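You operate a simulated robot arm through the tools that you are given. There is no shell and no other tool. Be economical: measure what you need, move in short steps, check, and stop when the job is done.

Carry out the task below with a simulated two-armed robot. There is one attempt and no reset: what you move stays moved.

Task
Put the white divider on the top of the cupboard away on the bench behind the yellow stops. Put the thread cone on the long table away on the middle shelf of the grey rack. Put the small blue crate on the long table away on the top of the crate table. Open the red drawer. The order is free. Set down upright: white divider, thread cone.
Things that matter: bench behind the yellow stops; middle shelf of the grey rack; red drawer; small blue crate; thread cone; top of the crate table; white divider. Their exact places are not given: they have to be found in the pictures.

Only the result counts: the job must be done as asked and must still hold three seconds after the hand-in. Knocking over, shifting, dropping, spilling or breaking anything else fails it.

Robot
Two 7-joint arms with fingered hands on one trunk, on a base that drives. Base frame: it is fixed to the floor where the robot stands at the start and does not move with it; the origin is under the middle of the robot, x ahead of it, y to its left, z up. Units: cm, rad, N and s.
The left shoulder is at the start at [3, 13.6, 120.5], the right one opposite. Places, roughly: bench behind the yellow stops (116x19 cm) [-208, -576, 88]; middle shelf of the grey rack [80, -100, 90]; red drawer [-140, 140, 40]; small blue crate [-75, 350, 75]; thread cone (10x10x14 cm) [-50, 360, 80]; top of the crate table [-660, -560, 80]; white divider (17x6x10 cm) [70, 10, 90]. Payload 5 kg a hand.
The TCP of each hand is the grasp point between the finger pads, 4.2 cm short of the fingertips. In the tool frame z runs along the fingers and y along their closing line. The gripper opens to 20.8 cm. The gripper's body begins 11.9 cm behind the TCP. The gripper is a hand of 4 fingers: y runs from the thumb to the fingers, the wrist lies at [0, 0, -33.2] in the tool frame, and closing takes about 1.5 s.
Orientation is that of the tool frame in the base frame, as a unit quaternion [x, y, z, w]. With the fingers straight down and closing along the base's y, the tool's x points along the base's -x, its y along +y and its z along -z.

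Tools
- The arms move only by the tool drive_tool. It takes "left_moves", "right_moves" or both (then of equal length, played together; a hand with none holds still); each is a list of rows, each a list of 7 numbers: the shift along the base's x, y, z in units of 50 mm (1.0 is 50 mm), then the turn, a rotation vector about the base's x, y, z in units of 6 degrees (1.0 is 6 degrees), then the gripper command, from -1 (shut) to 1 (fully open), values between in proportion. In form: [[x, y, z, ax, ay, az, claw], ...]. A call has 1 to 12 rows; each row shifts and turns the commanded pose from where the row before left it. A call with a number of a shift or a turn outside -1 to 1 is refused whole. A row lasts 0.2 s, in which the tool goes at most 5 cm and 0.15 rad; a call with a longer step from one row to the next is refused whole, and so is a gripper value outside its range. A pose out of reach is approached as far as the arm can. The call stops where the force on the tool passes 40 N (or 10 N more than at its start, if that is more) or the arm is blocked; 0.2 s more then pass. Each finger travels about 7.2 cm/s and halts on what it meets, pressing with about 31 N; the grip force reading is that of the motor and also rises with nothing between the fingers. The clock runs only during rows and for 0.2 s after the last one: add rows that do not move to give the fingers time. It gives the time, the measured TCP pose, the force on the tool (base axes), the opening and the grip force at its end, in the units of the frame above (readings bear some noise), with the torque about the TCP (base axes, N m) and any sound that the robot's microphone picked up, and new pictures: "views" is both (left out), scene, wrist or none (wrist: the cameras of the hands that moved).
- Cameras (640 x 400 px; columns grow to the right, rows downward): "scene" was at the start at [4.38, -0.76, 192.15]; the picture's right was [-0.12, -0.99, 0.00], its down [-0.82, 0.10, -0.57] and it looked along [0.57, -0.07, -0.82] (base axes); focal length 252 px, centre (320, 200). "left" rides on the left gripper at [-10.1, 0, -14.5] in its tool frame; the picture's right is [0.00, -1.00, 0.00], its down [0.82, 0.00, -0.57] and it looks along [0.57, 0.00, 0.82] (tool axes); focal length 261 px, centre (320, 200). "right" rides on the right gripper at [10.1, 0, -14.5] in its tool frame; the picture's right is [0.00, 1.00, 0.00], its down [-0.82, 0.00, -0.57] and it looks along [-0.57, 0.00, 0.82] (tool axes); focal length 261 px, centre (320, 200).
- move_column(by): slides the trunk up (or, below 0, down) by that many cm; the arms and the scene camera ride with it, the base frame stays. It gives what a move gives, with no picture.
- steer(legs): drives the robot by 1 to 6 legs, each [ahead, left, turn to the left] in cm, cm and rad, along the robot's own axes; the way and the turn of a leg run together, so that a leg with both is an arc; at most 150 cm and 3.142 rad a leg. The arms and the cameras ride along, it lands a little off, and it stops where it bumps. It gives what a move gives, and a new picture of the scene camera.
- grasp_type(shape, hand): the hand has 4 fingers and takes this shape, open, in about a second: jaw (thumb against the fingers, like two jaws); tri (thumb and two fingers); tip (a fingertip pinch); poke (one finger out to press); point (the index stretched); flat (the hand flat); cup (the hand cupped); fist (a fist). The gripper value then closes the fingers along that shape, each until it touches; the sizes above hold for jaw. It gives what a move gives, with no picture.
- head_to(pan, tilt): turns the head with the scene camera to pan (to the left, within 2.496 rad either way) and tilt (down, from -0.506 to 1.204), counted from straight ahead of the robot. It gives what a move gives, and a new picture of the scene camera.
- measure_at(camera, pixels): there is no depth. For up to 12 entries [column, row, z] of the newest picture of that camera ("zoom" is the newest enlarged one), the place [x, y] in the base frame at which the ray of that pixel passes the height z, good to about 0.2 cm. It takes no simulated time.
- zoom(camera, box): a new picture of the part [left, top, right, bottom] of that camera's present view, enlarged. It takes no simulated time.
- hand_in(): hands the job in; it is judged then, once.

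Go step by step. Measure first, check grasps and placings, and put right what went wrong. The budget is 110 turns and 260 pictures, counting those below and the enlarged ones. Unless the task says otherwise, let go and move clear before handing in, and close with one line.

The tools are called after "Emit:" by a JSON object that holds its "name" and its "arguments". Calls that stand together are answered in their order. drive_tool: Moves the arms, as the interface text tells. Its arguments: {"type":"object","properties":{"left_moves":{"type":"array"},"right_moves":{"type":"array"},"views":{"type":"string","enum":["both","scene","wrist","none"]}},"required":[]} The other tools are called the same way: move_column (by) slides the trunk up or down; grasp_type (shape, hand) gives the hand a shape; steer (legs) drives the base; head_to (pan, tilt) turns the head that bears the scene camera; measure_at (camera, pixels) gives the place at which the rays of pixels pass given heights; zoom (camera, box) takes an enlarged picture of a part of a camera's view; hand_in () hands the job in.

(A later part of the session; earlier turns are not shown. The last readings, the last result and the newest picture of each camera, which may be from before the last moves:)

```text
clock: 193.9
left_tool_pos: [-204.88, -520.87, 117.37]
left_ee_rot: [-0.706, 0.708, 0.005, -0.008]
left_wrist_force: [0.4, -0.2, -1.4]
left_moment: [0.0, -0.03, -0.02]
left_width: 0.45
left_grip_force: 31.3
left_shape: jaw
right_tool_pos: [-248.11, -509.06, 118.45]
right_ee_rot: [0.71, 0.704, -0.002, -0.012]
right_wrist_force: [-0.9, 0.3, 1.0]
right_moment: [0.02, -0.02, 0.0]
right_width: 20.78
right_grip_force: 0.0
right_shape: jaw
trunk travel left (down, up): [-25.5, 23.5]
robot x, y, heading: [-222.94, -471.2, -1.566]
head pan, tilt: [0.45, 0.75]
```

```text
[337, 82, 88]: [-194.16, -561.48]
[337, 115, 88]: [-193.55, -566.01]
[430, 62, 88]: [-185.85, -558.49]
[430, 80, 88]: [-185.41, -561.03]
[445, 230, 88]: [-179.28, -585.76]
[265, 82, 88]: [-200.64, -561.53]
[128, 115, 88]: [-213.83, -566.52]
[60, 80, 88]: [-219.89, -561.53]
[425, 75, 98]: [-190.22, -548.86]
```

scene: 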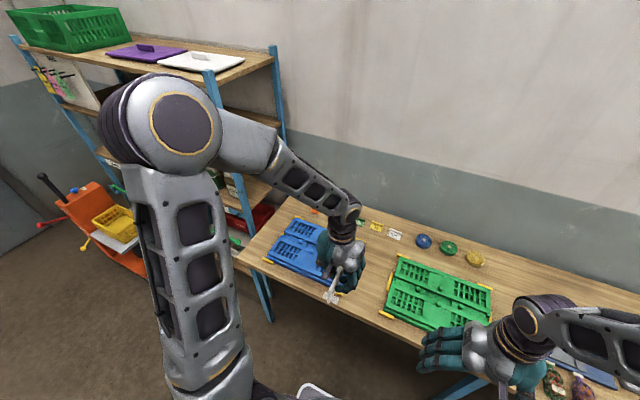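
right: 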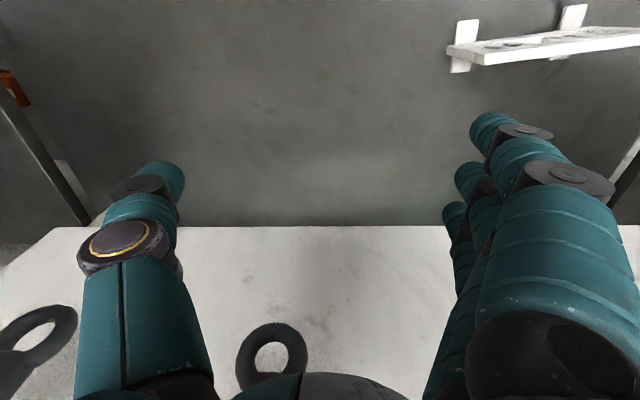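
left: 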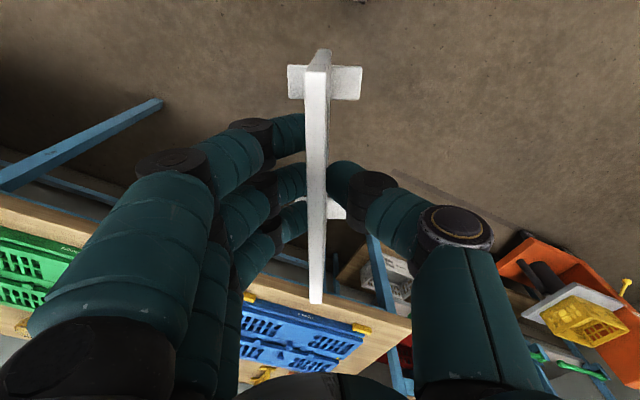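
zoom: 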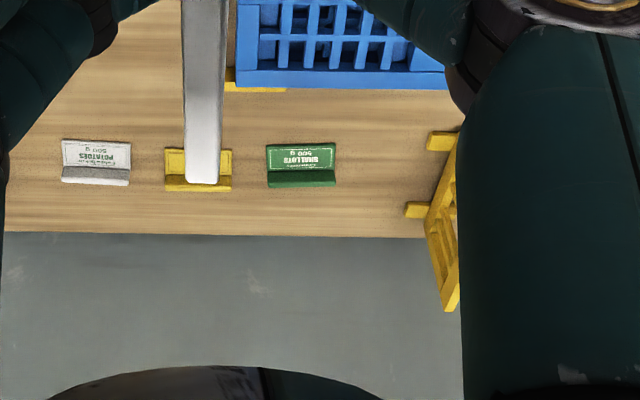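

Emit:
{"name": "measure_at", "arguments": {"camera": "zoom", "pixels": [[427, 150, 88], [405, 217, 88], [336, 186, 88], [335, 145, 88], [62, 183, 88], [300, 236, 88], [336, 186, 85], [405, 217, 85], [460, 132, 88], [427, 150, 85]]}}

```text
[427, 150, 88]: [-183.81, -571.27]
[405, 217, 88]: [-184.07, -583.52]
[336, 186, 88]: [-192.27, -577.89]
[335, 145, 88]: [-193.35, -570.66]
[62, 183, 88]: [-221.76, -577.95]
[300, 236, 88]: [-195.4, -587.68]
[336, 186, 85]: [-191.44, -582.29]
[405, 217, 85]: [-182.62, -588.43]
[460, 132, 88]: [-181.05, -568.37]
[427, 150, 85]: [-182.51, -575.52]
```

Bench z≈88 is confirmed; the gap between yellow feet (x −184) and clip (−192.6) is ~8.7 cm, so I target x=−188.3, y=−576. Check the rack post position relative to my elbow.

Emit:
{"name": "measure_at", "arguments": {"camera": "scene", "pixels": [[270, 318, 0], [210, 75, 150], [212, 75, 130], [300, 200, 88]]}}

Emit:
{"name": "drive_tool", "arguments": {"left_moves": [[0.4, -0.6, 0, 0, 0, 0, -1], [0.4, -0.6, 0, 0, 0, 0, -1], [0.4, -0.6, 0, 0, 0, 0, -1], [0.4, -0.6, 0, 0, 0, 0, -1]], "views": "scene"}}

```text
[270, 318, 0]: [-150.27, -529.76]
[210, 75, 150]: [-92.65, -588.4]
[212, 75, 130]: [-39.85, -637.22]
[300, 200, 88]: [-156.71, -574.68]
```

```text
clock: 194.9
left_tool_pos: [-196.78, -533.09, 117.31]
left_ee_rot: [-0.705, 0.709, 0.006, -0.009]
left_wrist_force: [0.4, 0.0, -1.2]
left_moment: [0.07, 0.01, 0.01]
left_width: 0.48
left_grip_force: 31.5
left_shape: jaw
right_tool_pos: [-247.97, -509.02, 118.5]
right_ee_rot: [0.71, 0.705, -0.003, -0.014]
right_wrist_force: [0.8, -0.4, -1.6]
right_moment: [0.1, 0.09, -0.01]
right_width: 20.8
right_grip_force: 0.1
right_shape: jaw
trunk travel left (down, up): [-25.5, 23.5]
robot x, y, heading: [-223.39, -471.19, -1.566]
head pan, tilt: [0.45, 0.75]
```

scene: 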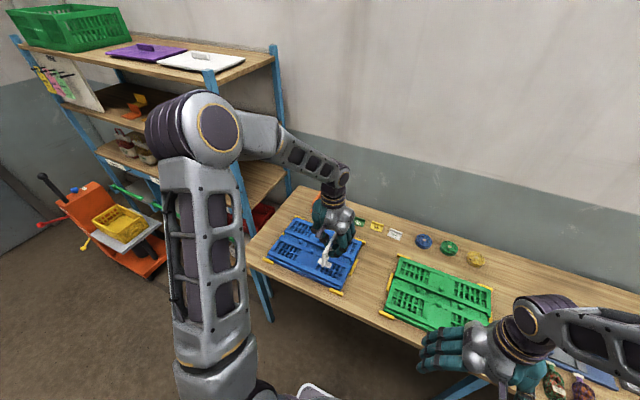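

Elbow is clear of the rack post (≈x −147, y −530). I move the base 14 cm left and 17 cm ahead.

Emit:
{"name": "steer", "arguments": {"legs": [[17, 12, 0]]}}

```text
clock: 196.6
left_tool_pos: [-184.63, -550.06, 117.27]
left_ee_rot: [-0.704, 0.71, 0.005, -0.007]
left_wrist_force: [1.3, -0.7, -1.7]
left_moment: [0.11, 0.07, 0.03]
left_width: 0.45
left_grip_force: 30.9
left_shape: jaw
right_tool_pos: [-235.8, -526.08, 118.55]
right_ee_rot: [0.711, 0.703, -0.002, -0.014]
right_wrist_force: [0.2, -0.3, -0.9]
right_moment: [0.05, 0.03, 0.01]
right_width: 20.82
right_grip_force: 0.0
right_shape: jaw
trunk travel left (down, up): [-25.5, 23.5]
robot x, y, heading: [-210.97, -488.47, -1.566]
head pan, tilt: [0.45, 0.75]
```

scene: 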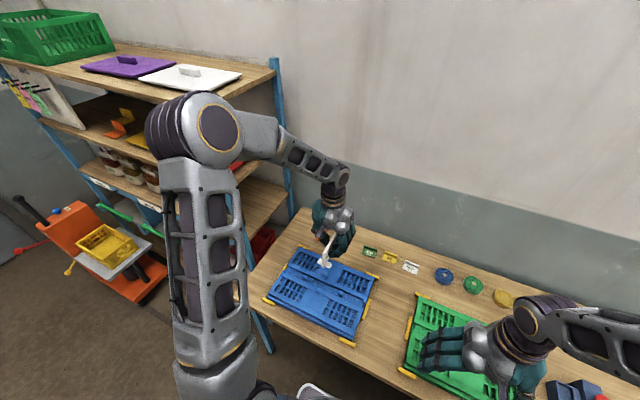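

Now extend the hand over the gap at z 117.

Emit:
{"name": "drive_tool", "arguments": {"left_moves": [[-0.2, -0.8, 0, 0, 0, 0, -1], [-0.2, -0.8, 0, 0, 0, 0, -1], [-0.2, -0.8, 0, 0, 0, 0, -1], [-0.14, -0.8, 0, 0, 0, 0, -1], [0, -0.8, 0, 0, 0, 0, -1], [0, -0.8, 0, 0, 0, 0, -1], [0, -0.4, 0, 0, 0, 0, -1]]}}

Emit:
{"name": "zoom", "arguments": {"camera": "left", "box": [160, 100, 480, 300]}}

```text
clock: 198.2
left_tool_pos: [-188.37, -575.86, 117.39]
left_ee_rot: [-0.706, 0.709, 0.004, -0.007]
left_wrist_force: [0.0, 0.2, -0.5]
left_moment: [-0.01, 0.05, -0.01]
left_width: 0.48
left_grip_force: 31.3
left_shape: jaw
right_tool_pos: [-235.85, -526.05, 118.65]
right_ee_rot: [0.71, 0.704, -0.002, -0.013]
right_wrist_force: [-0.4, 0.0, -0.1]
right_moment: [0.01, -0.01, 0.03]
right_width: 20.79
right_grip_force: 0.1
right_shape: jaw
trunk travel left (down, up): [-25.5, 23.5]
robot x, y, heading: [-210.99, -488.55, -1.562]
head pan, tilt: [0.45, 0.75]
```

scene: 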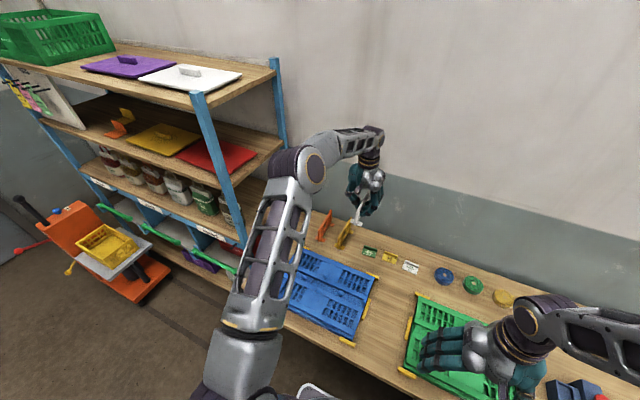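
left: 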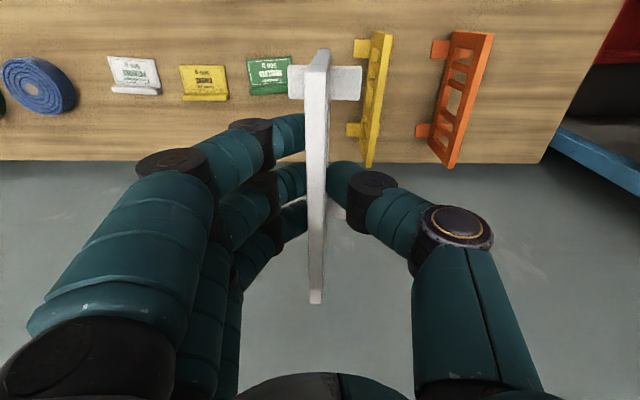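

```text
2.00 times, centred on (320, 200) of left
```

zoom: 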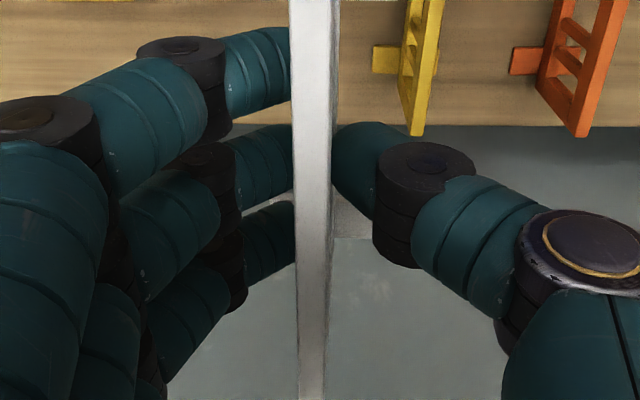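

I verify the gap position in this wrist picture at z=88.

Emit:
{"name": "measure_at", "arguments": {"camera": "left", "pixels": [[355, 48, 88], [346, 130, 88], [293, 57, 88], [292, 93, 88], [345, 160, 88], [288, 82, 100], [362, 82, 100], [300, 57, 111]]}}

```text
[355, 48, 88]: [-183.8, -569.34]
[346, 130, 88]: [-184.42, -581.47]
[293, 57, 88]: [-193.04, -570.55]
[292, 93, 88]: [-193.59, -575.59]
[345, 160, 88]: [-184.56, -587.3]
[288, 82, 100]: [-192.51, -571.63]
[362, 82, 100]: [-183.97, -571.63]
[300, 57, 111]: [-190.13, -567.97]
```

Gap centre is x≈−188.7 and the feet centre sits at ≈−188.0; shift −0.7 cm and lower to just above the surface.

Emit:
{"name": "drive_tool", "arguments": {"left_moves": [[-0.14, 0, -0.5, 0, 0, 0, -1], [0, 0, -0.7, 0, 0, 0, -1], [0, 0, -0.7, 0, 0, 0, -1], [0, 0, -0.7, 0, 0, 0, -1], [0, 0, -0.6, 0, 0, 0, -1], [0, 0, -0.4, 0, 0, 0, -1], [0, 0, 0, 0, 0, 0, -1]]}}

Emit:
{"name": "zoom", "arguments": {"camera": "left", "box": [200, 0, 440, 150]}}

Emit:
{"name": "zoom", "arguments": {"camera": "scene", "box": [280, 170, 440, 270]}}

```text
clock: 199.8
left_tool_pos: [-189.0, -576.06, 99.38]
left_ee_rot: [-0.704, 0.71, 0.005, -0.008]
left_wrist_force: [0.0, 0.8, -0.4]
left_moment: [-0.03, -0.01, 0.0]
left_width: 0.47
left_grip_force: 31.1
left_shape: jaw
right_tool_pos: [-235.89, -525.91, 118.57]
right_ee_rot: [0.71, 0.704, -0.001, -0.013]
right_wrist_force: [0.5, 0.0, 0.5]
right_moment: [-0.03, 0.0, 0.02]
right_width: 20.81
right_grip_force: 0.1
right_shape: jaw
trunk travel left (down, up): [-25.5, 23.5]
robot x, y, heading: [-211.02, -488.53, -1.564]
head pan, tilt: [0.45, 0.75]
```

scene: 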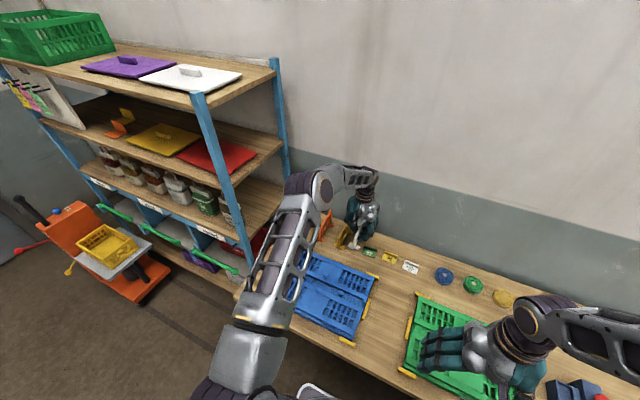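
left: 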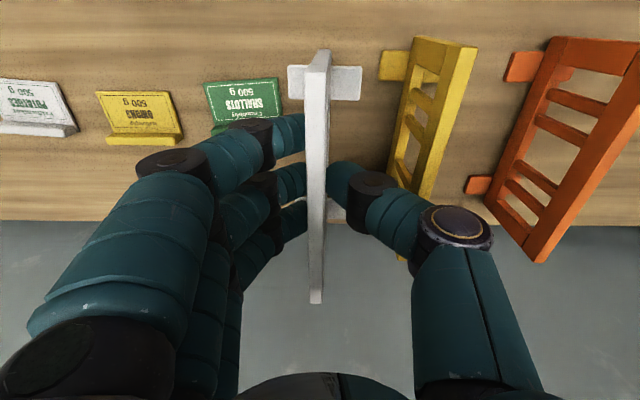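

```text
2.67 times, centred on (320, 75) of left
```

zoom: 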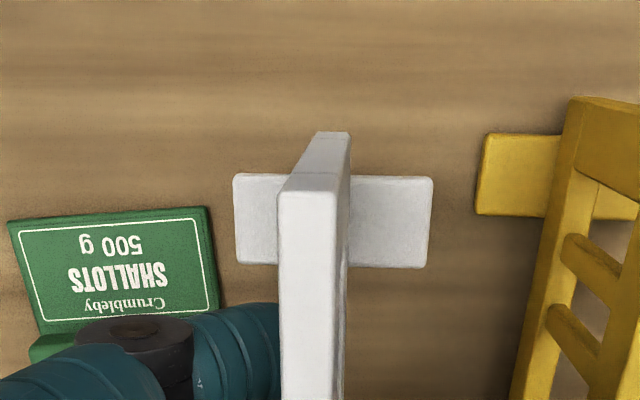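

```text
4.00 times, centred on (360, 220) of scene
```

zoom: 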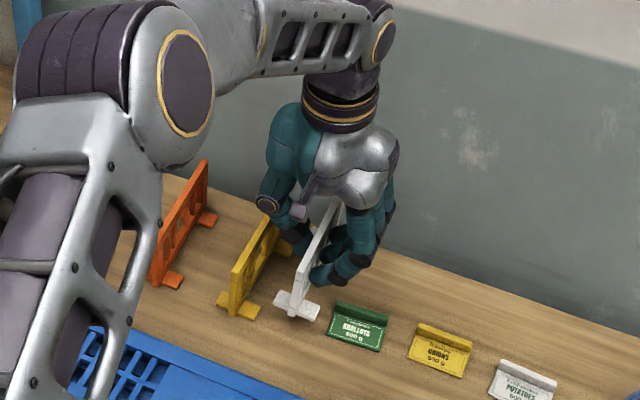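

The feet fit the gap, but geometry shows the thumb knuckle (≈8 cm out, 2.6 cm above the TCP) would come down on the yellow divider. I'll raise, set the divider down temporarily in the free space between the folded crates (≈−212,−545), and regrip higher.

Emit:
{"name": "drive_tool", "arguments": {"left_moves": [[0, 0, 0.8, 0, 0, 0, -1], [0, 0, 0.8, 0, 0, 0, -1], [0, 0, 0.8, 0, 0, 0, -1], [-0.5, 0.7, 0.3, 0, 0, 0, -1], [-0.5, 0.7, 0, 0, 0, 0, -1], [-0.5, 0.7, 0, 0, 0, 0, -1], [-0.5, 0.7, 0, 0, 0, 0, -1], [-0.5, 0.7, 0, 0, 0, 0, -1], [-0.5, 0.7, 0, 0, 0, 0, -1], [-0.5, 0.7, 0, 0, 0, 0, -1], [-0.5, 0.7, 0, 0, 0, 0, -1], [-0.5, 0.6, 0, 0, 0, 0, -1]]}}

Emit:
{"name": "zoom", "arguments": {"camera": "scene", "box": [240, 160, 480, 360]}}

```text
clock: 202.4
left_tool_pos: [-211.5, -544.78, 112.86]
left_ee_rot: [-0.705, 0.709, 0.004, -0.009]
left_wrist_force: [-1.0, 0.3, -0.9]
left_moment: [-0.09, -0.05, -0.02]
left_width: 0.45
left_grip_force: 30.9
left_shape: jaw
right_tool_pos: [-235.89, -525.92, 118.53]
right_ee_rot: [0.71, 0.704, -0.003, -0.013]
right_wrist_force: [-0.5, 1.1, 0.4]
right_moment: [-0.06, -0.1, -0.04]
right_width: 20.82
right_grip_force: 0.0
right_shape: jaw
trunk travel left (down, up): [-25.5, 23.5]
robot x, y, heading: [-211.14, -488.34, -1.569]
head pan, tilt: [0.45, 0.75]
```

scene: 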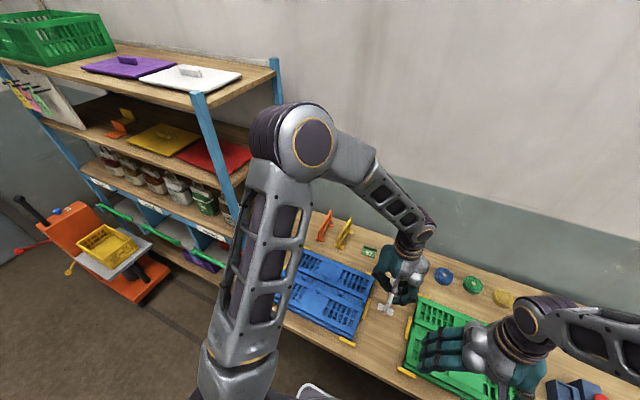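
left: 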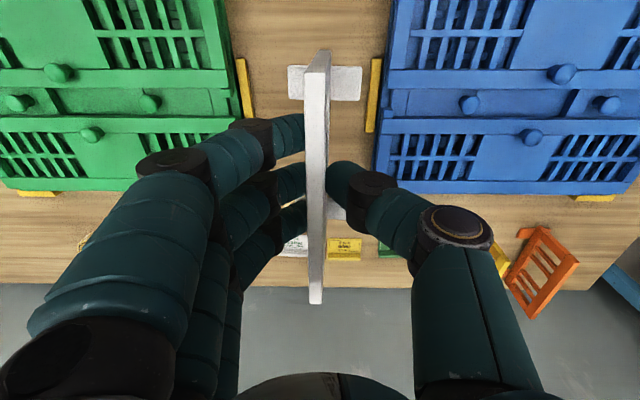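

```text
2.00 times, centred on (360, 260) of scene
```

zoom: 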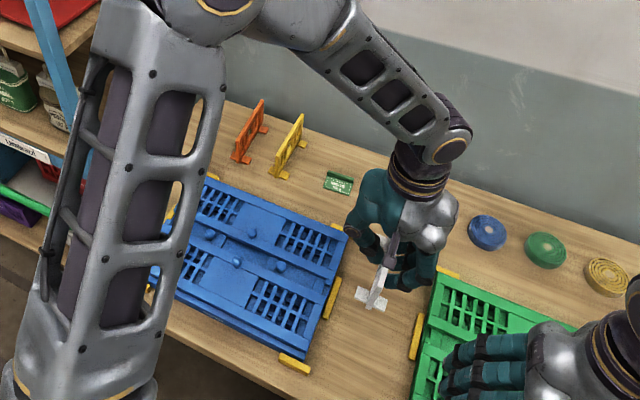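

Free space is confirmed. Shift −1.5 cm and lower near the surface.

Emit:
{"name": "drive_tool", "arguments": {"left_moves": [[-0.3, 0, -0.6, 0, 0, 0, -1], [0, 0, -0.7, 0, 0, 0, -1], [0, 0, -0.7, 0, 0, 0, -1], [0, 0, -0.7, 0, 0, 0, -1], [0, 0, -0.3, 0, 0, 0, -1], [0, 0, -0.1, 0, 0, 0, -1], [0, 0, -0.1, 0, 0, 0, -1], [0, 0, -0.08, 0, 0, 0, -1], [0, 0, -0.08, 0, 0, 0, -1], [0, 0, -0.08, 0, 0, 0, -1]]}}

```text
clock: 204.6
left_tool_pos: [-213.1, -545.0, 95.6]
left_ee_rot: [-0.705, 0.709, 0.005, -0.007]
left_wrist_force: [0.1, 0.3, -0.8]
left_moment: [0.02, -0.02, 0.0]
left_width: 0.47
left_grip_force: 31.0
left_shape: jaw
right_tool_pos: [-235.86, -526.02, 118.67]
right_ee_rot: [0.711, 0.703, -0.002, -0.013]
right_wrist_force: [0.0, -0.2, 0.2]
right_moment: [-0.01, -0.02, 0.0]
right_width: 20.79
right_grip_force: 0.0
right_shape: jaw
trunk travel left (down, up): [-25.5, 23.5]
robot x, y, heading: [-210.84, -488.35, -1.566]
head pan, tilt: [0.45, 0.75]
```

scene: 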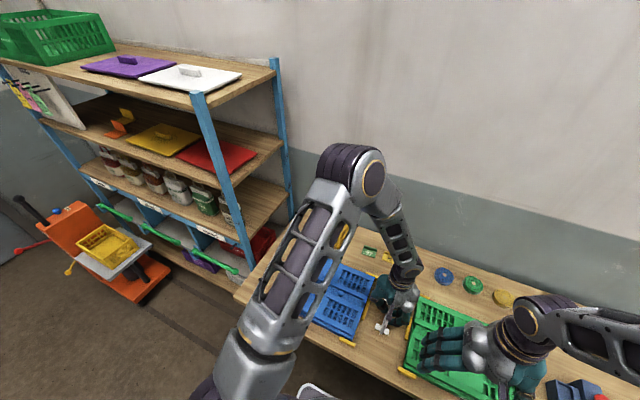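
left: 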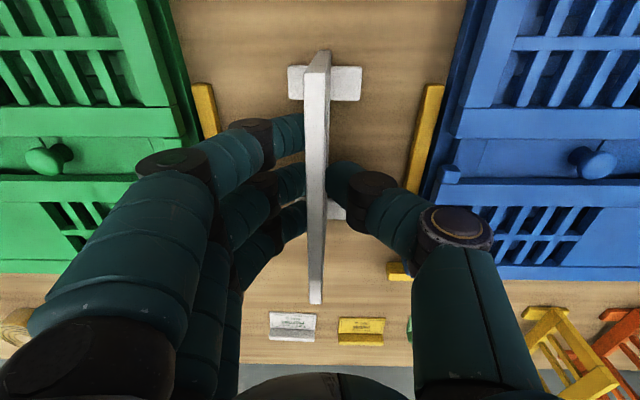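

Not yet touching; continue down in 0.3 cm steps.

Emit:
{"name": "drive_tool", "arguments": {"left_moves": [[0, 0, -0.06, 0, 0, 0, -1], [0, 0, -0.06, 0, 0, 0, -1], [0, 0, -0.06, 0, 0, 0, -1], [0, 0, -0.06, 0, 0, 0, -1], [0, 0, -0.06, 0, 0, 0, -1], [0, 0, -0.06, 0, 0, 0, -1], [0, 0, -0.06, 0, 0, 0, -1], [0, 0, -0.06, 0, 0, 0, -1]], "views": "none"}}

```text
clock: 205.3
left_tool_pos: [-213.06, -545.05, 95.27]
left_ee_rot: [-0.705, 0.709, 0.004, -0.008]
left_wrist_force: [4.8, 10.1, 30.8]
left_moment: [0.27, -0.05, 0.0]
left_width: 0.7
left_grip_force: 30.8
left_shape: jaw
right_tool_pos: [-235.79, -525.83, 118.63]
right_ee_rot: [0.71, 0.704, -0.003, -0.013]
right_wrist_force: [0.2, -0.5, 0.3]
right_moment: [0.01, -0.01, 0.03]
right_width: 20.77
right_grip_force: 0.0
right_shape: jaw
trunk travel left (down, up): [-25.5, 23.5]
robot x, y, heading: [-210.96, -488.12, -1.564]
head pan, tilt: [0.45, 0.75]
stopped in row 3 (left hand): the force on the tool passed its limit (the readings are from after the stop); the commanded pose is now the measured one
```

Contact at z 95.3. Open to ~4 cm, raise 3.3 cm, and regrip the top part.

Emit:
{"name": "drive_tool", "arguments": {"left_moves": [[0, 0, 0.02, 0, 0, 0, -0.8], [0, 0, 0, 0, 0, 0, -0.6], [0, 0, 0, 0, 0, 0, -0.6], [0, 0, 0.22, 0, 0, 0, -0.6], [0, 0, 0.22, 0, 0, 0, -0.6], [0, 0, 0.2, 0, 0, 0, -0.6], [0, 0, 0, 0, 0, 0, -0.6]], "views": "wrist"}}

Emit:
{"name": "zoom", "arguments": {"camera": "scene", "box": [320, 240, 480, 360]}}

```text
clock: 206.9
left_tool_pos: [-213.03, -545.27, 98.39]
left_ee_rot: [-0.705, 0.709, 0.004, -0.008]
left_wrist_force: [-0.5, -0.5, 0.0]
left_moment: [-0.03, -0.03, 0.01]
left_width: 4.09
left_grip_force: 0.0
left_shape: jaw
right_tool_pos: [-235.88, -525.92, 118.54]
right_ee_rot: [0.71, 0.704, -0.002, -0.012]
right_wrist_force: [-0.2, 0.1, -0.5]
right_moment: [-0.02, -0.02, -0.02]
right_width: 20.81
right_grip_force: 0.0
right_shape: jaw
trunk travel left (down, up): [-25.5, 23.5]
robot x, y, heading: [-210.87, -488.27, -1.559]
head pan, tilt: [0.45, 0.75]
```

left: 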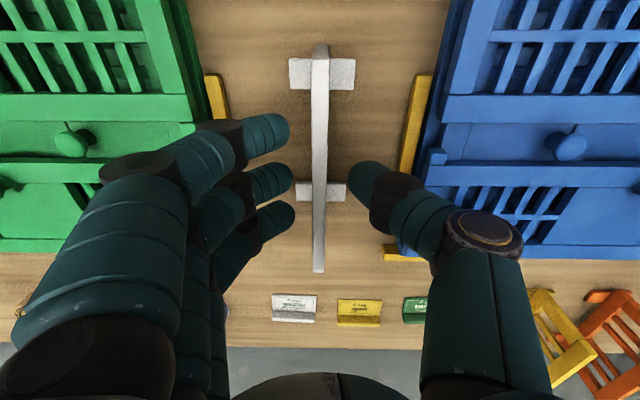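

```text
3.33 times, centred on (400, 300) of scene
```

zoom: 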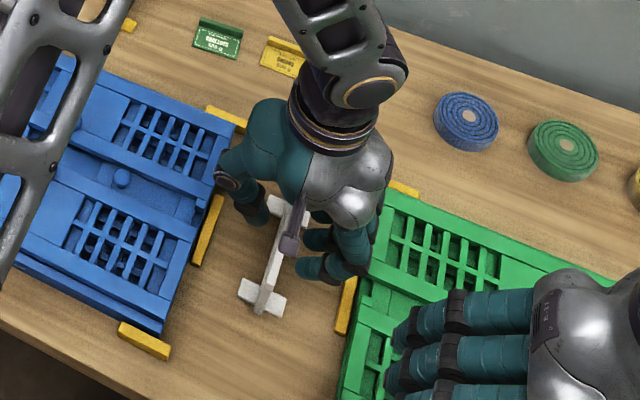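

The divider stands freely. Close on its top 4 cm and lift.

Emit:
{"name": "drive_tool", "arguments": {"left_moves": [[0, 0, 0, 0, 0, 0, -0.8], [0, 0, 0, 0, 0, 0, -1], [0, 0, 0, 0, 0, 0, -1], [0, 0, 0, 0, 0, 0, -1], [0, 0, 0.3, 0, 0, 0, -1], [0, 0, 0.7, 0, 0, 0, -1], [0, 0, 0.8, 0, 0, 0, -1], [0, 0, 0.8, 0, 0, 0, -1], [0, 0, 0.8, 0, 0, 0, -1]]}}

```text
clock: 208.9
left_tool_pos: [-212.93, -545.23, 115.4]
left_ee_rot: [-0.705, 0.709, 0.005, -0.008]
left_wrist_force: [-0.1, 0.7, -0.2]
left_moment: [-0.08, 0.01, 0.0]
left_width: 0.48
left_grip_force: 30.6
left_shape: jaw
right_tool_pos: [-235.9, -525.81, 118.57]
right_ee_rot: [0.71, 0.704, -0.002, -0.013]
right_wrist_force: [0.4, 0.1, -0.6]
right_moment: [-0.05, 0.02, 0.01]
right_width: 20.81
right_grip_force: 0.1
right_shape: jaw
trunk travel left (down, up): [-25.5, 23.5]
robot x, y, heading: [-210.7, -488.7, -1.57]
head pan, tilt: [0.45, 0.75]
```

scene: 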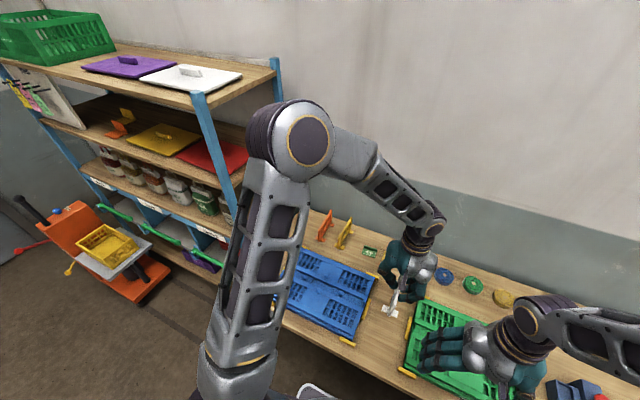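
left: 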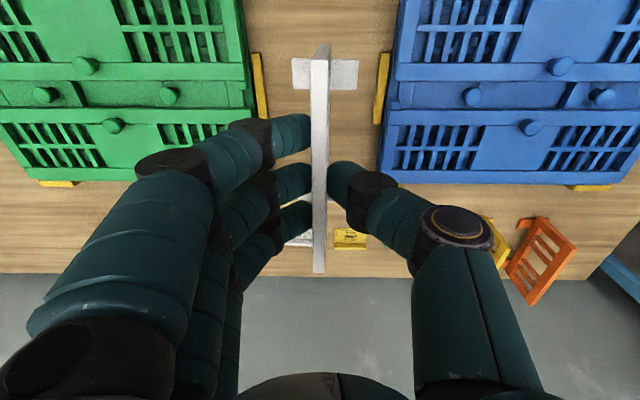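

Regripped higher. Return to (−189,−576), then lower to 2.5 cm above the bench.

Emit:
{"name": "drive_tool", "arguments": {"left_moves": [[0.53, -0.68, 0, 0, 0, 0, -1], [0.53, -0.68, 0, 0, 0, 0, -1], [0.53, -0.68, 0, 0, 0, 0, -1], [0.53, -0.68, 0, 0, 0, 0, -1], [0.53, -0.68, 0, 0, 0, 0, -1], [0.53, -0.68, 0, 0, 0, 0, -1], [0.53, -0.68, 0, 0, 0, 0, -1], [0.53, -0.68, 0, 0, 0, 0, -1], [0.54, -0.68, 0, 0, 0, 0, -1], [0, 0, -0.7, 0, 0, 0, -1], [0, 0, -0.8, 0, 0, 0, -1], [0, 0, -0.7, 0, 0, 0, -1]]}}

Emit:
{"name": "zoom", "arguments": {"camera": "scene", "box": [280, 170, 440, 270]}}

Emit:
{"name": "zoom", "arguments": {"camera": "left", "box": [200, 0, 440, 150]}}

```text
clock: 211.5
left_tool_pos: [-189.18, -575.78, 104.26]
left_ee_rot: [-0.705, 0.71, 0.005, -0.009]
left_wrist_force: [-0.3, -1.5, 0.5]
left_moment: [0.09, 0.01, 0.02]
left_width: 0.47
left_grip_force: 31.4
left_shape: jaw
right_tool_pos: [-235.87, -525.99, 118.65]
right_ee_rot: [0.711, 0.703, -0.002, -0.013]
right_wrist_force: [0.3, -0.4, 0.2]
right_moment: [0.09, -0.03, 0.03]
right_width: 20.82
right_grip_force: 0.0
right_shape: jaw
trunk travel left (down, up): [-25.5, 23.5]
robot x, y, heading: [-210.9, -488.44, -1.568]
head pan, tilt: [0.45, 0.75]
```

scene: 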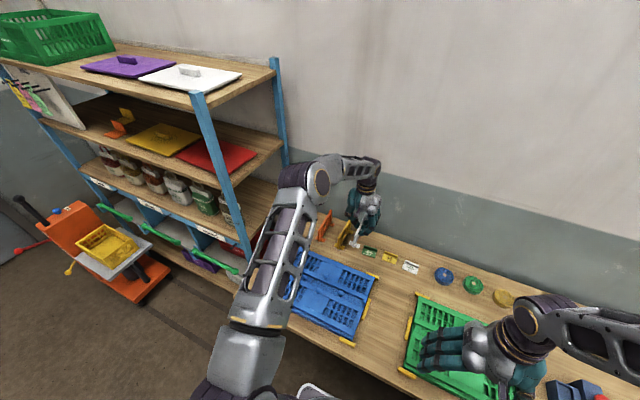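
left: 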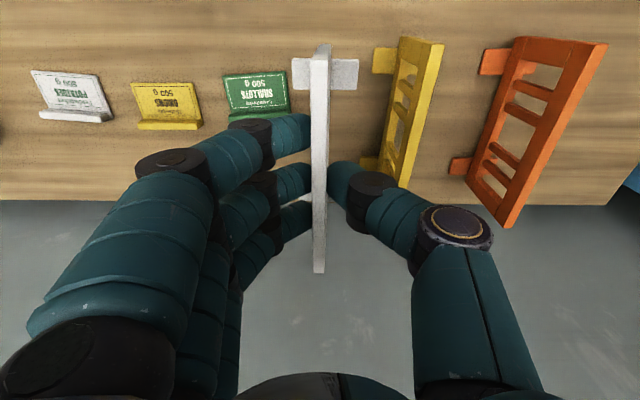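

```text
4.00 times, centred on (360, 220) of scene
```

zoom: 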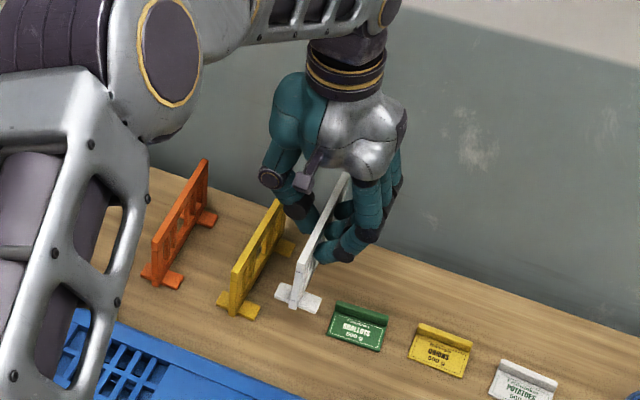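

```text
2.67 times, centred on (320, 75) of left
```

zoom: 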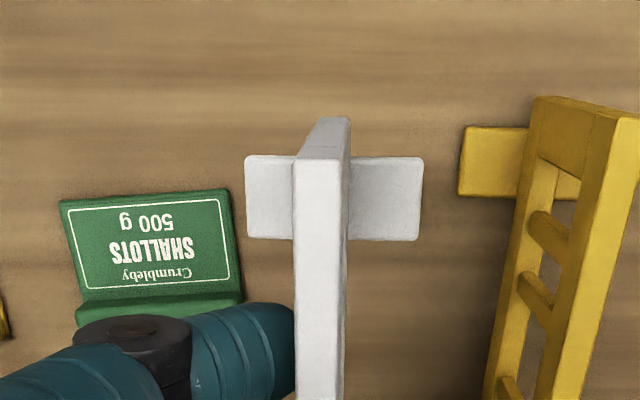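

Clearances will be about 1.1 cm (clip) and 2.4 cm (yellow foot); shift +0.6 cm and lower to contact.

Emit:
{"name": "drive_tool", "arguments": {"left_moves": [[0.12, 0, -0.2, 0, 0, 0, -1], [0, 0, -0.3, 0, 0, 0, -1], [0, 0, -0.25, 0, 0, 0, -1], [0, 0, -0.15, 0, 0, 0, -1], [0, 0, -0.1, 0, 0, 0, -1], [0, 0, -0.06, 0, 0, 0, -1], [0, 0, 0, 0, 0, 0, -1]]}}

Emit:
{"name": "zoom", "arguments": {"camera": "scene", "box": [280, 170, 440, 270]}}

```text
clock: 213.1
left_tool_pos: [-188.71, -575.65, 99.15]
left_ee_rot: [-0.705, 0.709, 0.004, -0.008]
left_wrist_force: [0.0, 0.1, -0.5]
left_moment: [-0.04, 0.03, 0.0]
left_width: 0.49
left_grip_force: 31.2
left_shape: jaw
right_tool_pos: [-235.81, -525.92, 118.52]
right_ee_rot: [0.71, 0.704, -0.002, -0.013]
right_wrist_force: [-0.4, -0.1, 0.4]
right_moment: [-0.03, -0.03, 0.03]
right_width: 20.8
right_grip_force: 0.0
right_shape: jaw
trunk travel left (down, up): [-25.5, 23.5]
robot x, y, heading: [-211.16, -488.31, -1.566]
head pan, tilt: [0.45, 0.75]
```

scene: 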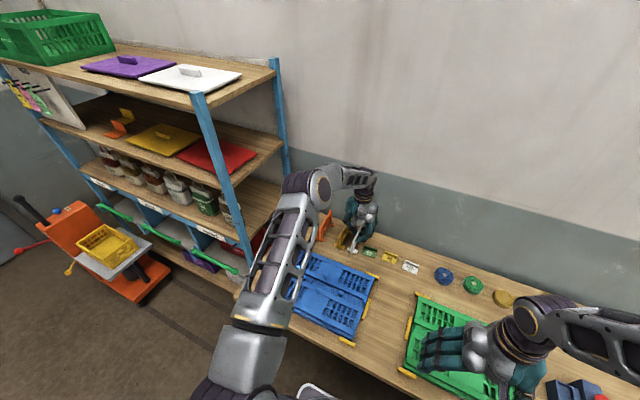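
left: 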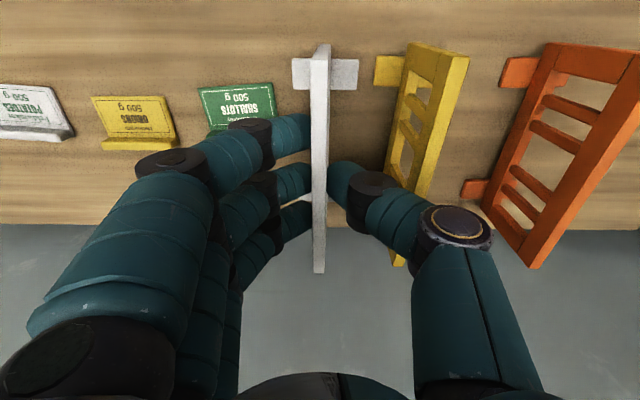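

```text
4.00 times, centred on (360, 220) of scene
```

zoom: 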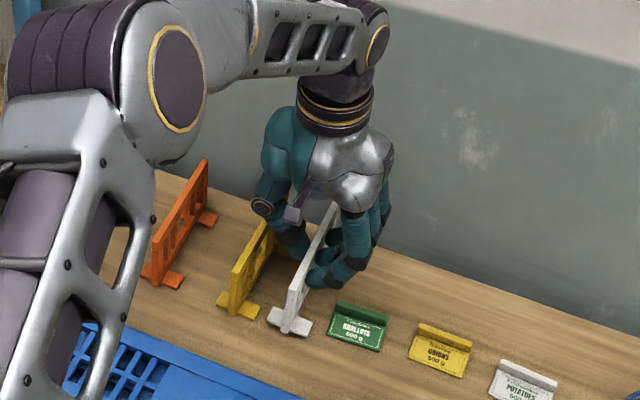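

Looks good, nearly down with no contact on the yellow one. Final small steps to contact.

Emit:
{"name": "drive_tool", "arguments": {"left_moves": [[0, 0, -0.05, 0, 0, 0, -1], [0, 0, -0.05, 0, 0, 0, -1], [0, 0, -0.05, 0, 0, 0, -1], [0, 0, -0.05, 0, 0, 0, -1], [0, 0, -0.05, 0, 0, 0, -1], [0, 0, -0.05, 0, 0, 0, -1]], "views": "wrist"}}

```text
clock: 214.5
left_tool_pos: [-188.56, -575.76, 98.27]
left_ee_rot: [-0.705, 0.709, 0.002, -0.01]
left_wrist_force: [7.1, 3.5, 38.9]
left_moment: [0.2, -0.16, -0.01]
left_width: 0.68
left_grip_force: 30.8
left_shape: jaw
right_tool_pos: [-235.78, -525.71, 118.73]
right_ee_rot: [0.71, 0.704, -0.004, -0.012]
right_wrist_force: [-0.3, -0.6, 0.7]
right_moment: [-0.02, -0.01, 0.0]
right_width: 20.78
right_grip_force: 0.1
right_shape: jaw
trunk travel left (down, up): [-25.5, 23.5]
robot x, y, heading: [-211.0, -488.8, -1.569]
head pan, tilt: [0.45, 0.75]
```

left: 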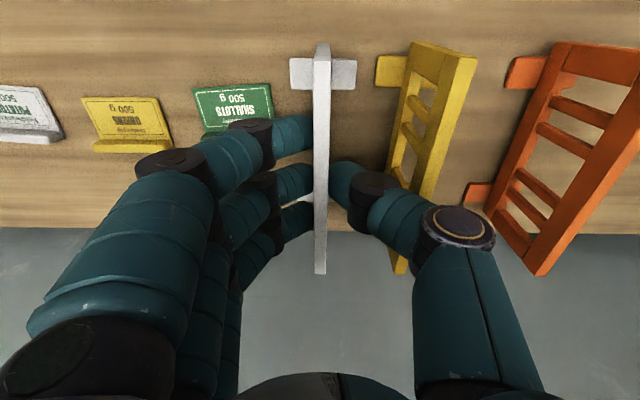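

Contact made. Relieve, open just slightly (≈1.3 cm), and lift straight up.

Emit:
{"name": "drive_tool", "arguments": {"left_moves": [[0, 0, 0.08, 0, 0, 0, -1], [0, 0, 0, 0, 0, 0, -0.88], [0, 0, 0, 0, 0, 0, -0.87], [0, 0, 0, 0, 0, 0, -0.86], [0, 0, 0.1, 0, 0, 0, -0.85], [0, 0, 0.2, 0, 0, 0, -0.8], [0, 0, 0.3, 0, 0, 0, -0.75]]}}

Emit:
{"name": "zoom", "arguments": {"camera": "scene", "box": [280, 170, 440, 270]}}

```text
clock: 216.1
left_tool_pos: [-188.58, -575.69, 101.04]
left_ee_rot: [-0.705, 0.709, 0.004, -0.008]
left_wrist_force: [0.5, 0.1, 0.5]
left_moment: [-0.02, 0.0, 0.01]
left_width: 2.54
left_grip_force: 0.1
left_shape: jaw
right_tool_pos: [-235.92, -525.92, 118.62]
right_ee_rot: [0.71, 0.704, -0.002, -0.014]
right_wrist_force: [0.0, 0.4, -0.4]
right_moment: [-0.01, 0.03, 0.02]
right_width: 20.79
right_grip_force: 0.0
right_shape: jaw
trunk travel left (down, up): [-25.5, 23.5]
robot x, y, heading: [-211.09, -488.39, -1.564]
head pan, tilt: [0.45, 0.75]
```

scene: 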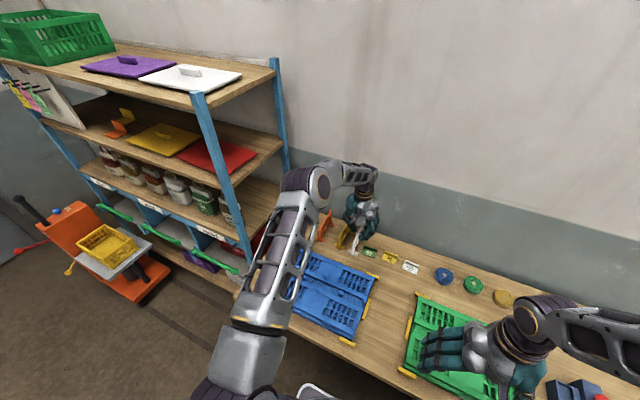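
left: 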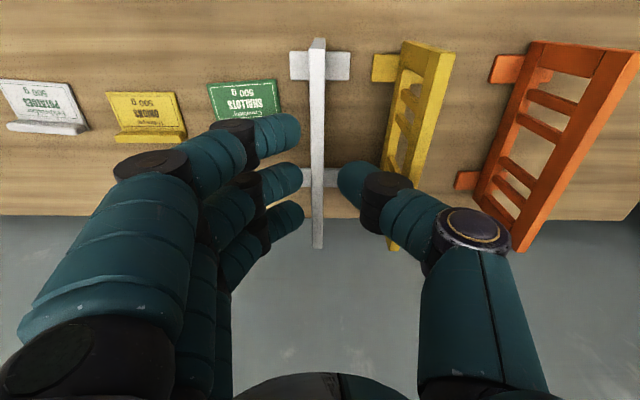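

```text
4.00 times, centred on (360, 220) of scene
```

zoom: 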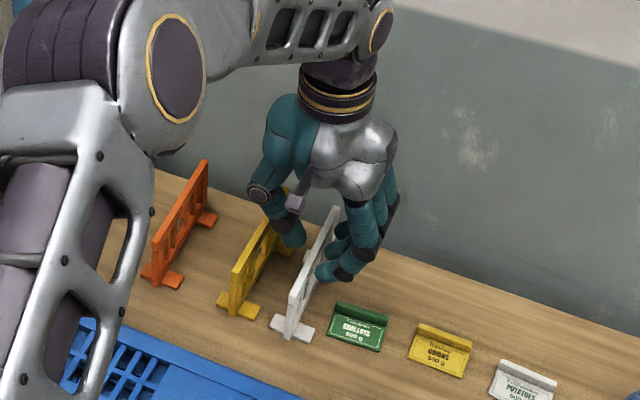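

The white divider stands between the yellow one and the clip, inside the strip. I lift away, retract, and unwind the hand's rotation.

Emit:
{"name": "drive_tool", "arguments": {"left_moves": [[0, 0, 0.7, 0, 0, 0, -0.7], [0, 0, 0.9, 0, 0, 0, -0.7], [0, 0, 0.9, 0, 0, 0, -0.7], [-0.2, 0.5, 0.7, 0, 0, 1, -0.7], [-0.3, 0.7, 0, 0, 0, 1, -0.7], [-0.3, 0.8, 0, 0, 0, 1, -0.7], [-0.3, 0.8, 0, 0, 0, 1, -0.5], [-0.2, 0.8, 0, 0, 0, 1, -0.5], [0, 0.9, 0, 0, 0, 1, 0], [0, 0.9, 0, 0, 0, 1, 0], [0, 0.9, 0, 0, 0, 1, 0], [0, 0.5, 0, 0, 0, 1, 0]], "views": "scene"}}

Emit:
{"name": "steer", "arguments": {"legs": [[-80, 0, 0]]}}

Emit:
{"name": "drive_tool", "arguments": {"left_moves": [[0, 0, 0, 0, 0, 1, 1], [0, 0, 0, 0, 0, 1, 1], [0, 0, 0, 0, 0, 1, 1], [0, 0, 0, 0, 0, 1, 1], [0, 0, 0, 0, 0, 1, 1], [0, 0, 0, 0, 0, 1, 1], [0, 0, 0, 0, 0, 1, 1], [0, 0, 0, 0, 0, 1, 1], [0, 0, 0, 0, 0, 1, 1], [0, 0, 0, 0, 0, 1, 1], [0, 0, 0, 0, 0, 1, 1]], "views": "none"}}

Emit:
{"name": "drive_tool", "arguments": {"left_moves": [[0, 0, 0, 0, 0, 1, 1], [0, 0, 0, 0, 0, 1, 1], [0, 0, 0, 0, 0, 1, 1], [0, 0, 0, 0, 0, 1, 1], [0, 0, 0, 0, 0, 1, 1], [0, 0, 0, 0, 0, 1, 1], [0, 0, 0, 0, 0, 1, 1], [0, 0, 0, 0, 0, 1, 1], [0, 0, 0, 0, 0, 1, 1], [0, 0, 0, 0, 0, 0.5, 1]], "views": "none"}}

```text
clock: 218.7
left_tool_pos: [-194.86, -541.73, 117.13]
left_ee_rot: [0.95, -0.312, 0.0, 0.01]
left_wrist_force: [0.4, 0.3, 0.2]
left_moment: [0.01, -0.04, 0.04]
left_width: 10.33
left_grip_force: 0.1
left_shape: jaw
right_tool_pos: [-235.9, -525.96, 118.54]
right_ee_rot: [0.71, 0.704, -0.002, -0.013]
right_wrist_force: [-0.6, 0.5, 0.4]
right_moment: [0.02, -0.03, 0.01]
right_width: 20.78
right_grip_force: 0.0
right_shape: jaw
trunk travel left (down, up): [-25.5, 23.5]
robot x, y, heading: [-210.66, -488.32, -1.562]
head pan, tilt: [0.45, 0.75]
```

scene: 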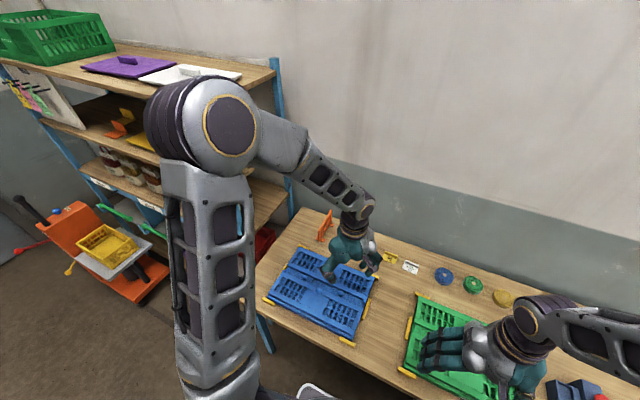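

```text
clock: 223.0
left_tool_pos: [-195.48, -462.7, 117.14]
left_ee_rot: [0.948, -0.317, 0.0, 0.009]
left_wrist_force: [-0.2, 0.1, 0.1]
left_moment: [-0.02, -0.01, 0.01]
left_width: 10.35
left_grip_force: 0.1
left_shape: jaw
right_tool_pos: [-236.12, -446.25, 118.51]
right_ee_rot: [0.714, 0.7, -0.002, -0.012]
right_wrist_force: [-0.1, -0.5, 0.6]
right_moment: [-0.06, 0.03, 0.0]
right_width: 20.78
right_grip_force: 0.1
right_shape: jaw
trunk travel left (down, up): [-25.5, 23.5]
robot x, y, heading: [-211.04, -409.02, -1.576]
head pan, tilt: [0.45, 0.75]
```

scene: 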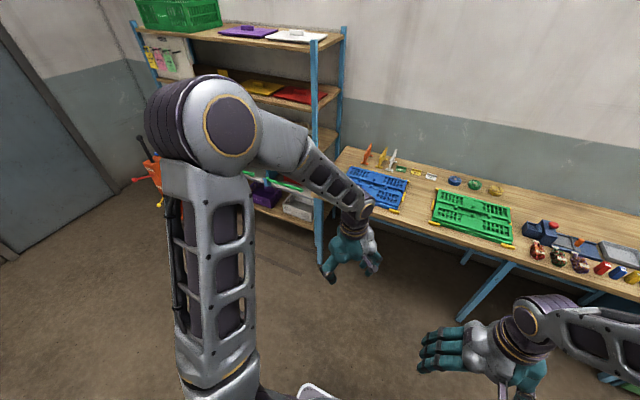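

```text
clock: 225.4
left_tool_pos: [-195.33, -462.66, 117.11]
left_ee_rot: [0.968, 0.251, 0.006, 0.007]
left_wrist_force: [0.0, 0.3, 0.1]
left_moment: [-0.02, 0.0, -0.03]
left_width: 20.77
left_grip_force: 0.1
left_shape: jaw
right_tool_pos: [-236.33, -446.4, 118.5]
right_ee_rot: [0.714, 0.7, -0.001, -0.013]
right_wrist_force: [-0.2, -0.1, -0.5]
right_moment: [0.03, -0.02, -0.03]
right_width: 20.82
right_grip_force: 0.3
right_shape: jaw
trunk travel left (down, up): [-25.5, 23.5]
robot x, y, heading: [-210.76, -409.21, -1.578]
head pan, tilt: [0.45, 0.75]
```

```text
clock: 227.6
left_tool_pos: [-195.38, -462.73, 117.04]
left_ee_rot: [0.73, 0.683, 0.008, 0.005]
left_wrist_force: [-0.5, 0.3, 0.5]
left_moment: [0.01, 0.05, -0.01]
left_width: 20.79
left_grip_force: 0.1
left_shape: jaw
right_tool_pos: [-236.33, -446.41, 118.48]
right_ee_rot: [0.713, 0.701, -0.002, -0.013]
right_wrist_force: [-0.9, 0.7, 0.4]
right_moment: [0.01, -0.04, 0.0]
right_width: 20.8
right_grip_force: 0.0
right_shape: jaw
trunk travel left (down, up): [-25.5, 23.5]
robot x, y, heading: [-210.98, -409.1, -1.571]
head pan, tilt: [0.45, 0.75]
```

The divider stands well. Now back north through the corridor and turn to face +y near the table's end to look for the red drawer.

Emit:
{"name": "steer", "arguments": {"legs": [[0, -15, 0], [-150, 0, 0], [-119, 0, 0], [0, 80, 0], [0, 0, 3.14]]}}

Emit:
{"name": "head_to", "arguments": {"pan": 0.0, "tilt": 0.5}}

```text
clock: 252.7
left_tool_pos: [-157.49, -85.48, 117.09]
left_ee_rot: [-0.665, 0.747, 0.004, -0.009]
left_wrist_force: [-0.9, -0.4, 0.1]
left_moment: [0.0, -0.03, 0.01]
left_width: 20.8
left_grip_force: 0.1
left_shape: jaw
right_tool_pos: [-117.57, -103.78, 118.51]
right_ee_rot: [-0.683, 0.73, -0.014, 0.001]
right_wrist_force: [-0.9, -0.4, 0.1]
right_moment: [0.0, -0.02, -0.04]
right_width: 20.79
right_grip_force: 0.1
right_shape: jaw
trunk travel left (down, up): [-25.5, 23.5]
robot x, y, heading: [-144.75, -139.87, 1.52]
head pan, tilt: [0.45, 0.75]
```

scene: 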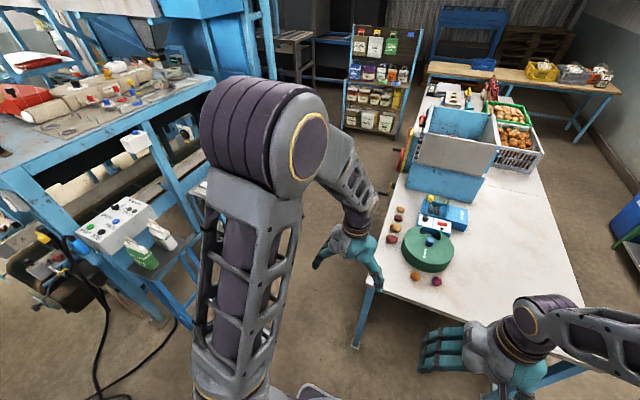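

```text
clock: 253.6
left_tool_pos: [-157.54, -85.5, 117.12]
left_ee_rot: [-0.665, 0.747, 0.004, -0.008]
left_wrist_force: [-1.0, 0.1, 0.2]
left_moment: [0.01, 0.0, 0.02]
left_width: 20.77
left_grip_force: 0.0
left_shape: jaw
right_tool_pos: [-117.53, -103.84, 118.62]
right_ee_rot: [-0.683, 0.73, -0.014, 0.002]
right_wrist_force: [0.3, -0.4, 0.5]
right_moment: [0.01, 0.01, 0.03]
right_width: 20.8
right_grip_force: 0.0
right_shape: jaw
trunk travel left (down, up): [-25.5, 23.5]
robot x, y, heading: [-144.62, -139.7, 1.521]
head pan, tilt: [0.0, 0.499]
```

scene: 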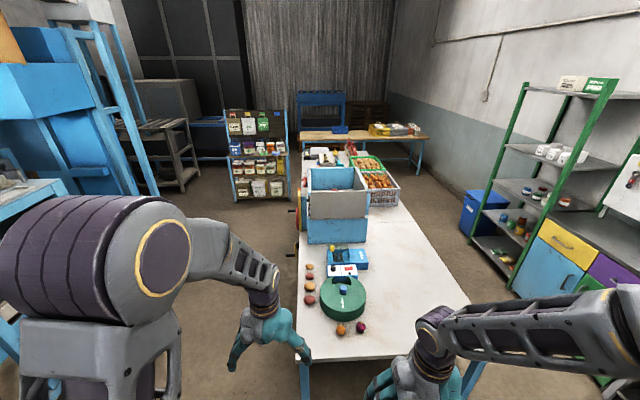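

Aisle west of the table seems clear. I strafe left and drive forward to look at the table's west side.

Emit:
{"name": "steer", "arguments": {"legs": [[0, 52, 0.05], [120, 0, 0]]}}

Emit:
{"name": "head_to", "arguments": {"pan": -0.6, "tilt": 0.7}}

```text
clock: 262.4
left_tool_pos: [-211.66, 35.44, 116.97]
left_ee_rot: [-0.682, 0.731, 0.004, -0.009]
left_wrist_force: [-0.2, 0.4, -0.6]
left_moment: [-0.05, -0.02, -0.01]
left_width: 20.77
left_grip_force: 0.1
left_shape: jaw
right_tool_pos: [-170.85, 19.14, 118.47]
right_ee_rot: [-0.701, 0.714, -0.013, 0.003]
right_wrist_force: [0.1, 0.4, 0.6]
right_moment: [-0.02, -0.03, 0.04]
right_width: 20.8
right_grip_force: 0.0
right_shape: jaw
trunk travel left (down, up): [-25.5, 23.5]
robot x, y, heading: [-195.8, -18.04, 1.57]
head pan, tilt: [0.0, 0.499]
```

scene: 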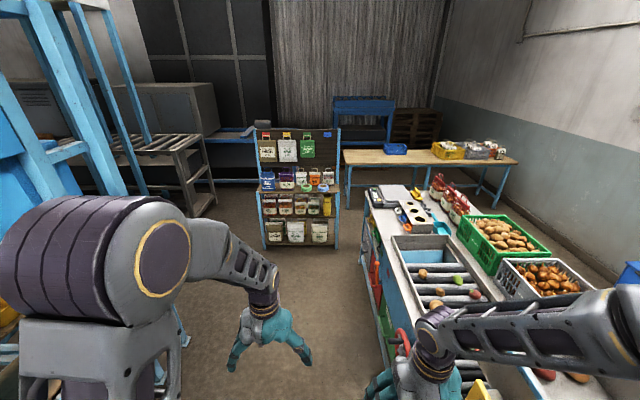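

```text
clock: 263.4
left_tool_pos: [-211.66, 35.52, 116.97]
left_ee_rot: [-0.683, 0.731, 0.004, -0.009]
left_wrist_force: [0.3, 0.0, 0.3]
left_moment: [-0.02, 0.01, 0.0]
left_width: 20.78
left_grip_force: 0.0
left_shape: jaw
right_tool_pos: [-170.89, 19.11, 118.48]
right_ee_rot: [-0.701, 0.713, -0.013, 0.002]
right_wrist_force: [-0.9, 0.2, 0.5]
right_moment: [0.01, 0.02, 0.02]
right_width: 20.82
right_grip_force: 0.1
right_shape: jaw
trunk travel left (down, up): [-25.5, 23.5]
robot x, y, heading: [-196.2, -18.22, 1.567]
head pan, tilt: [-0.6, 0.7]
```

scene: 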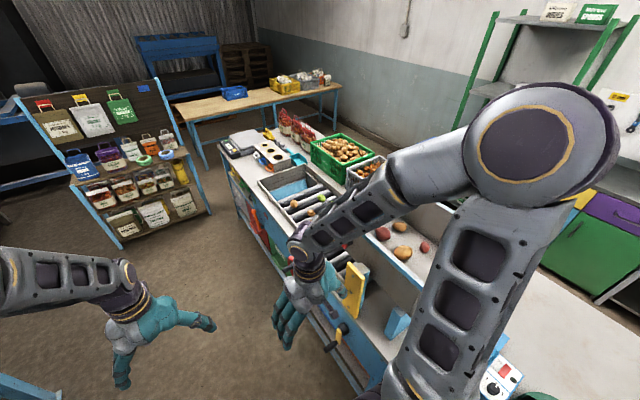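

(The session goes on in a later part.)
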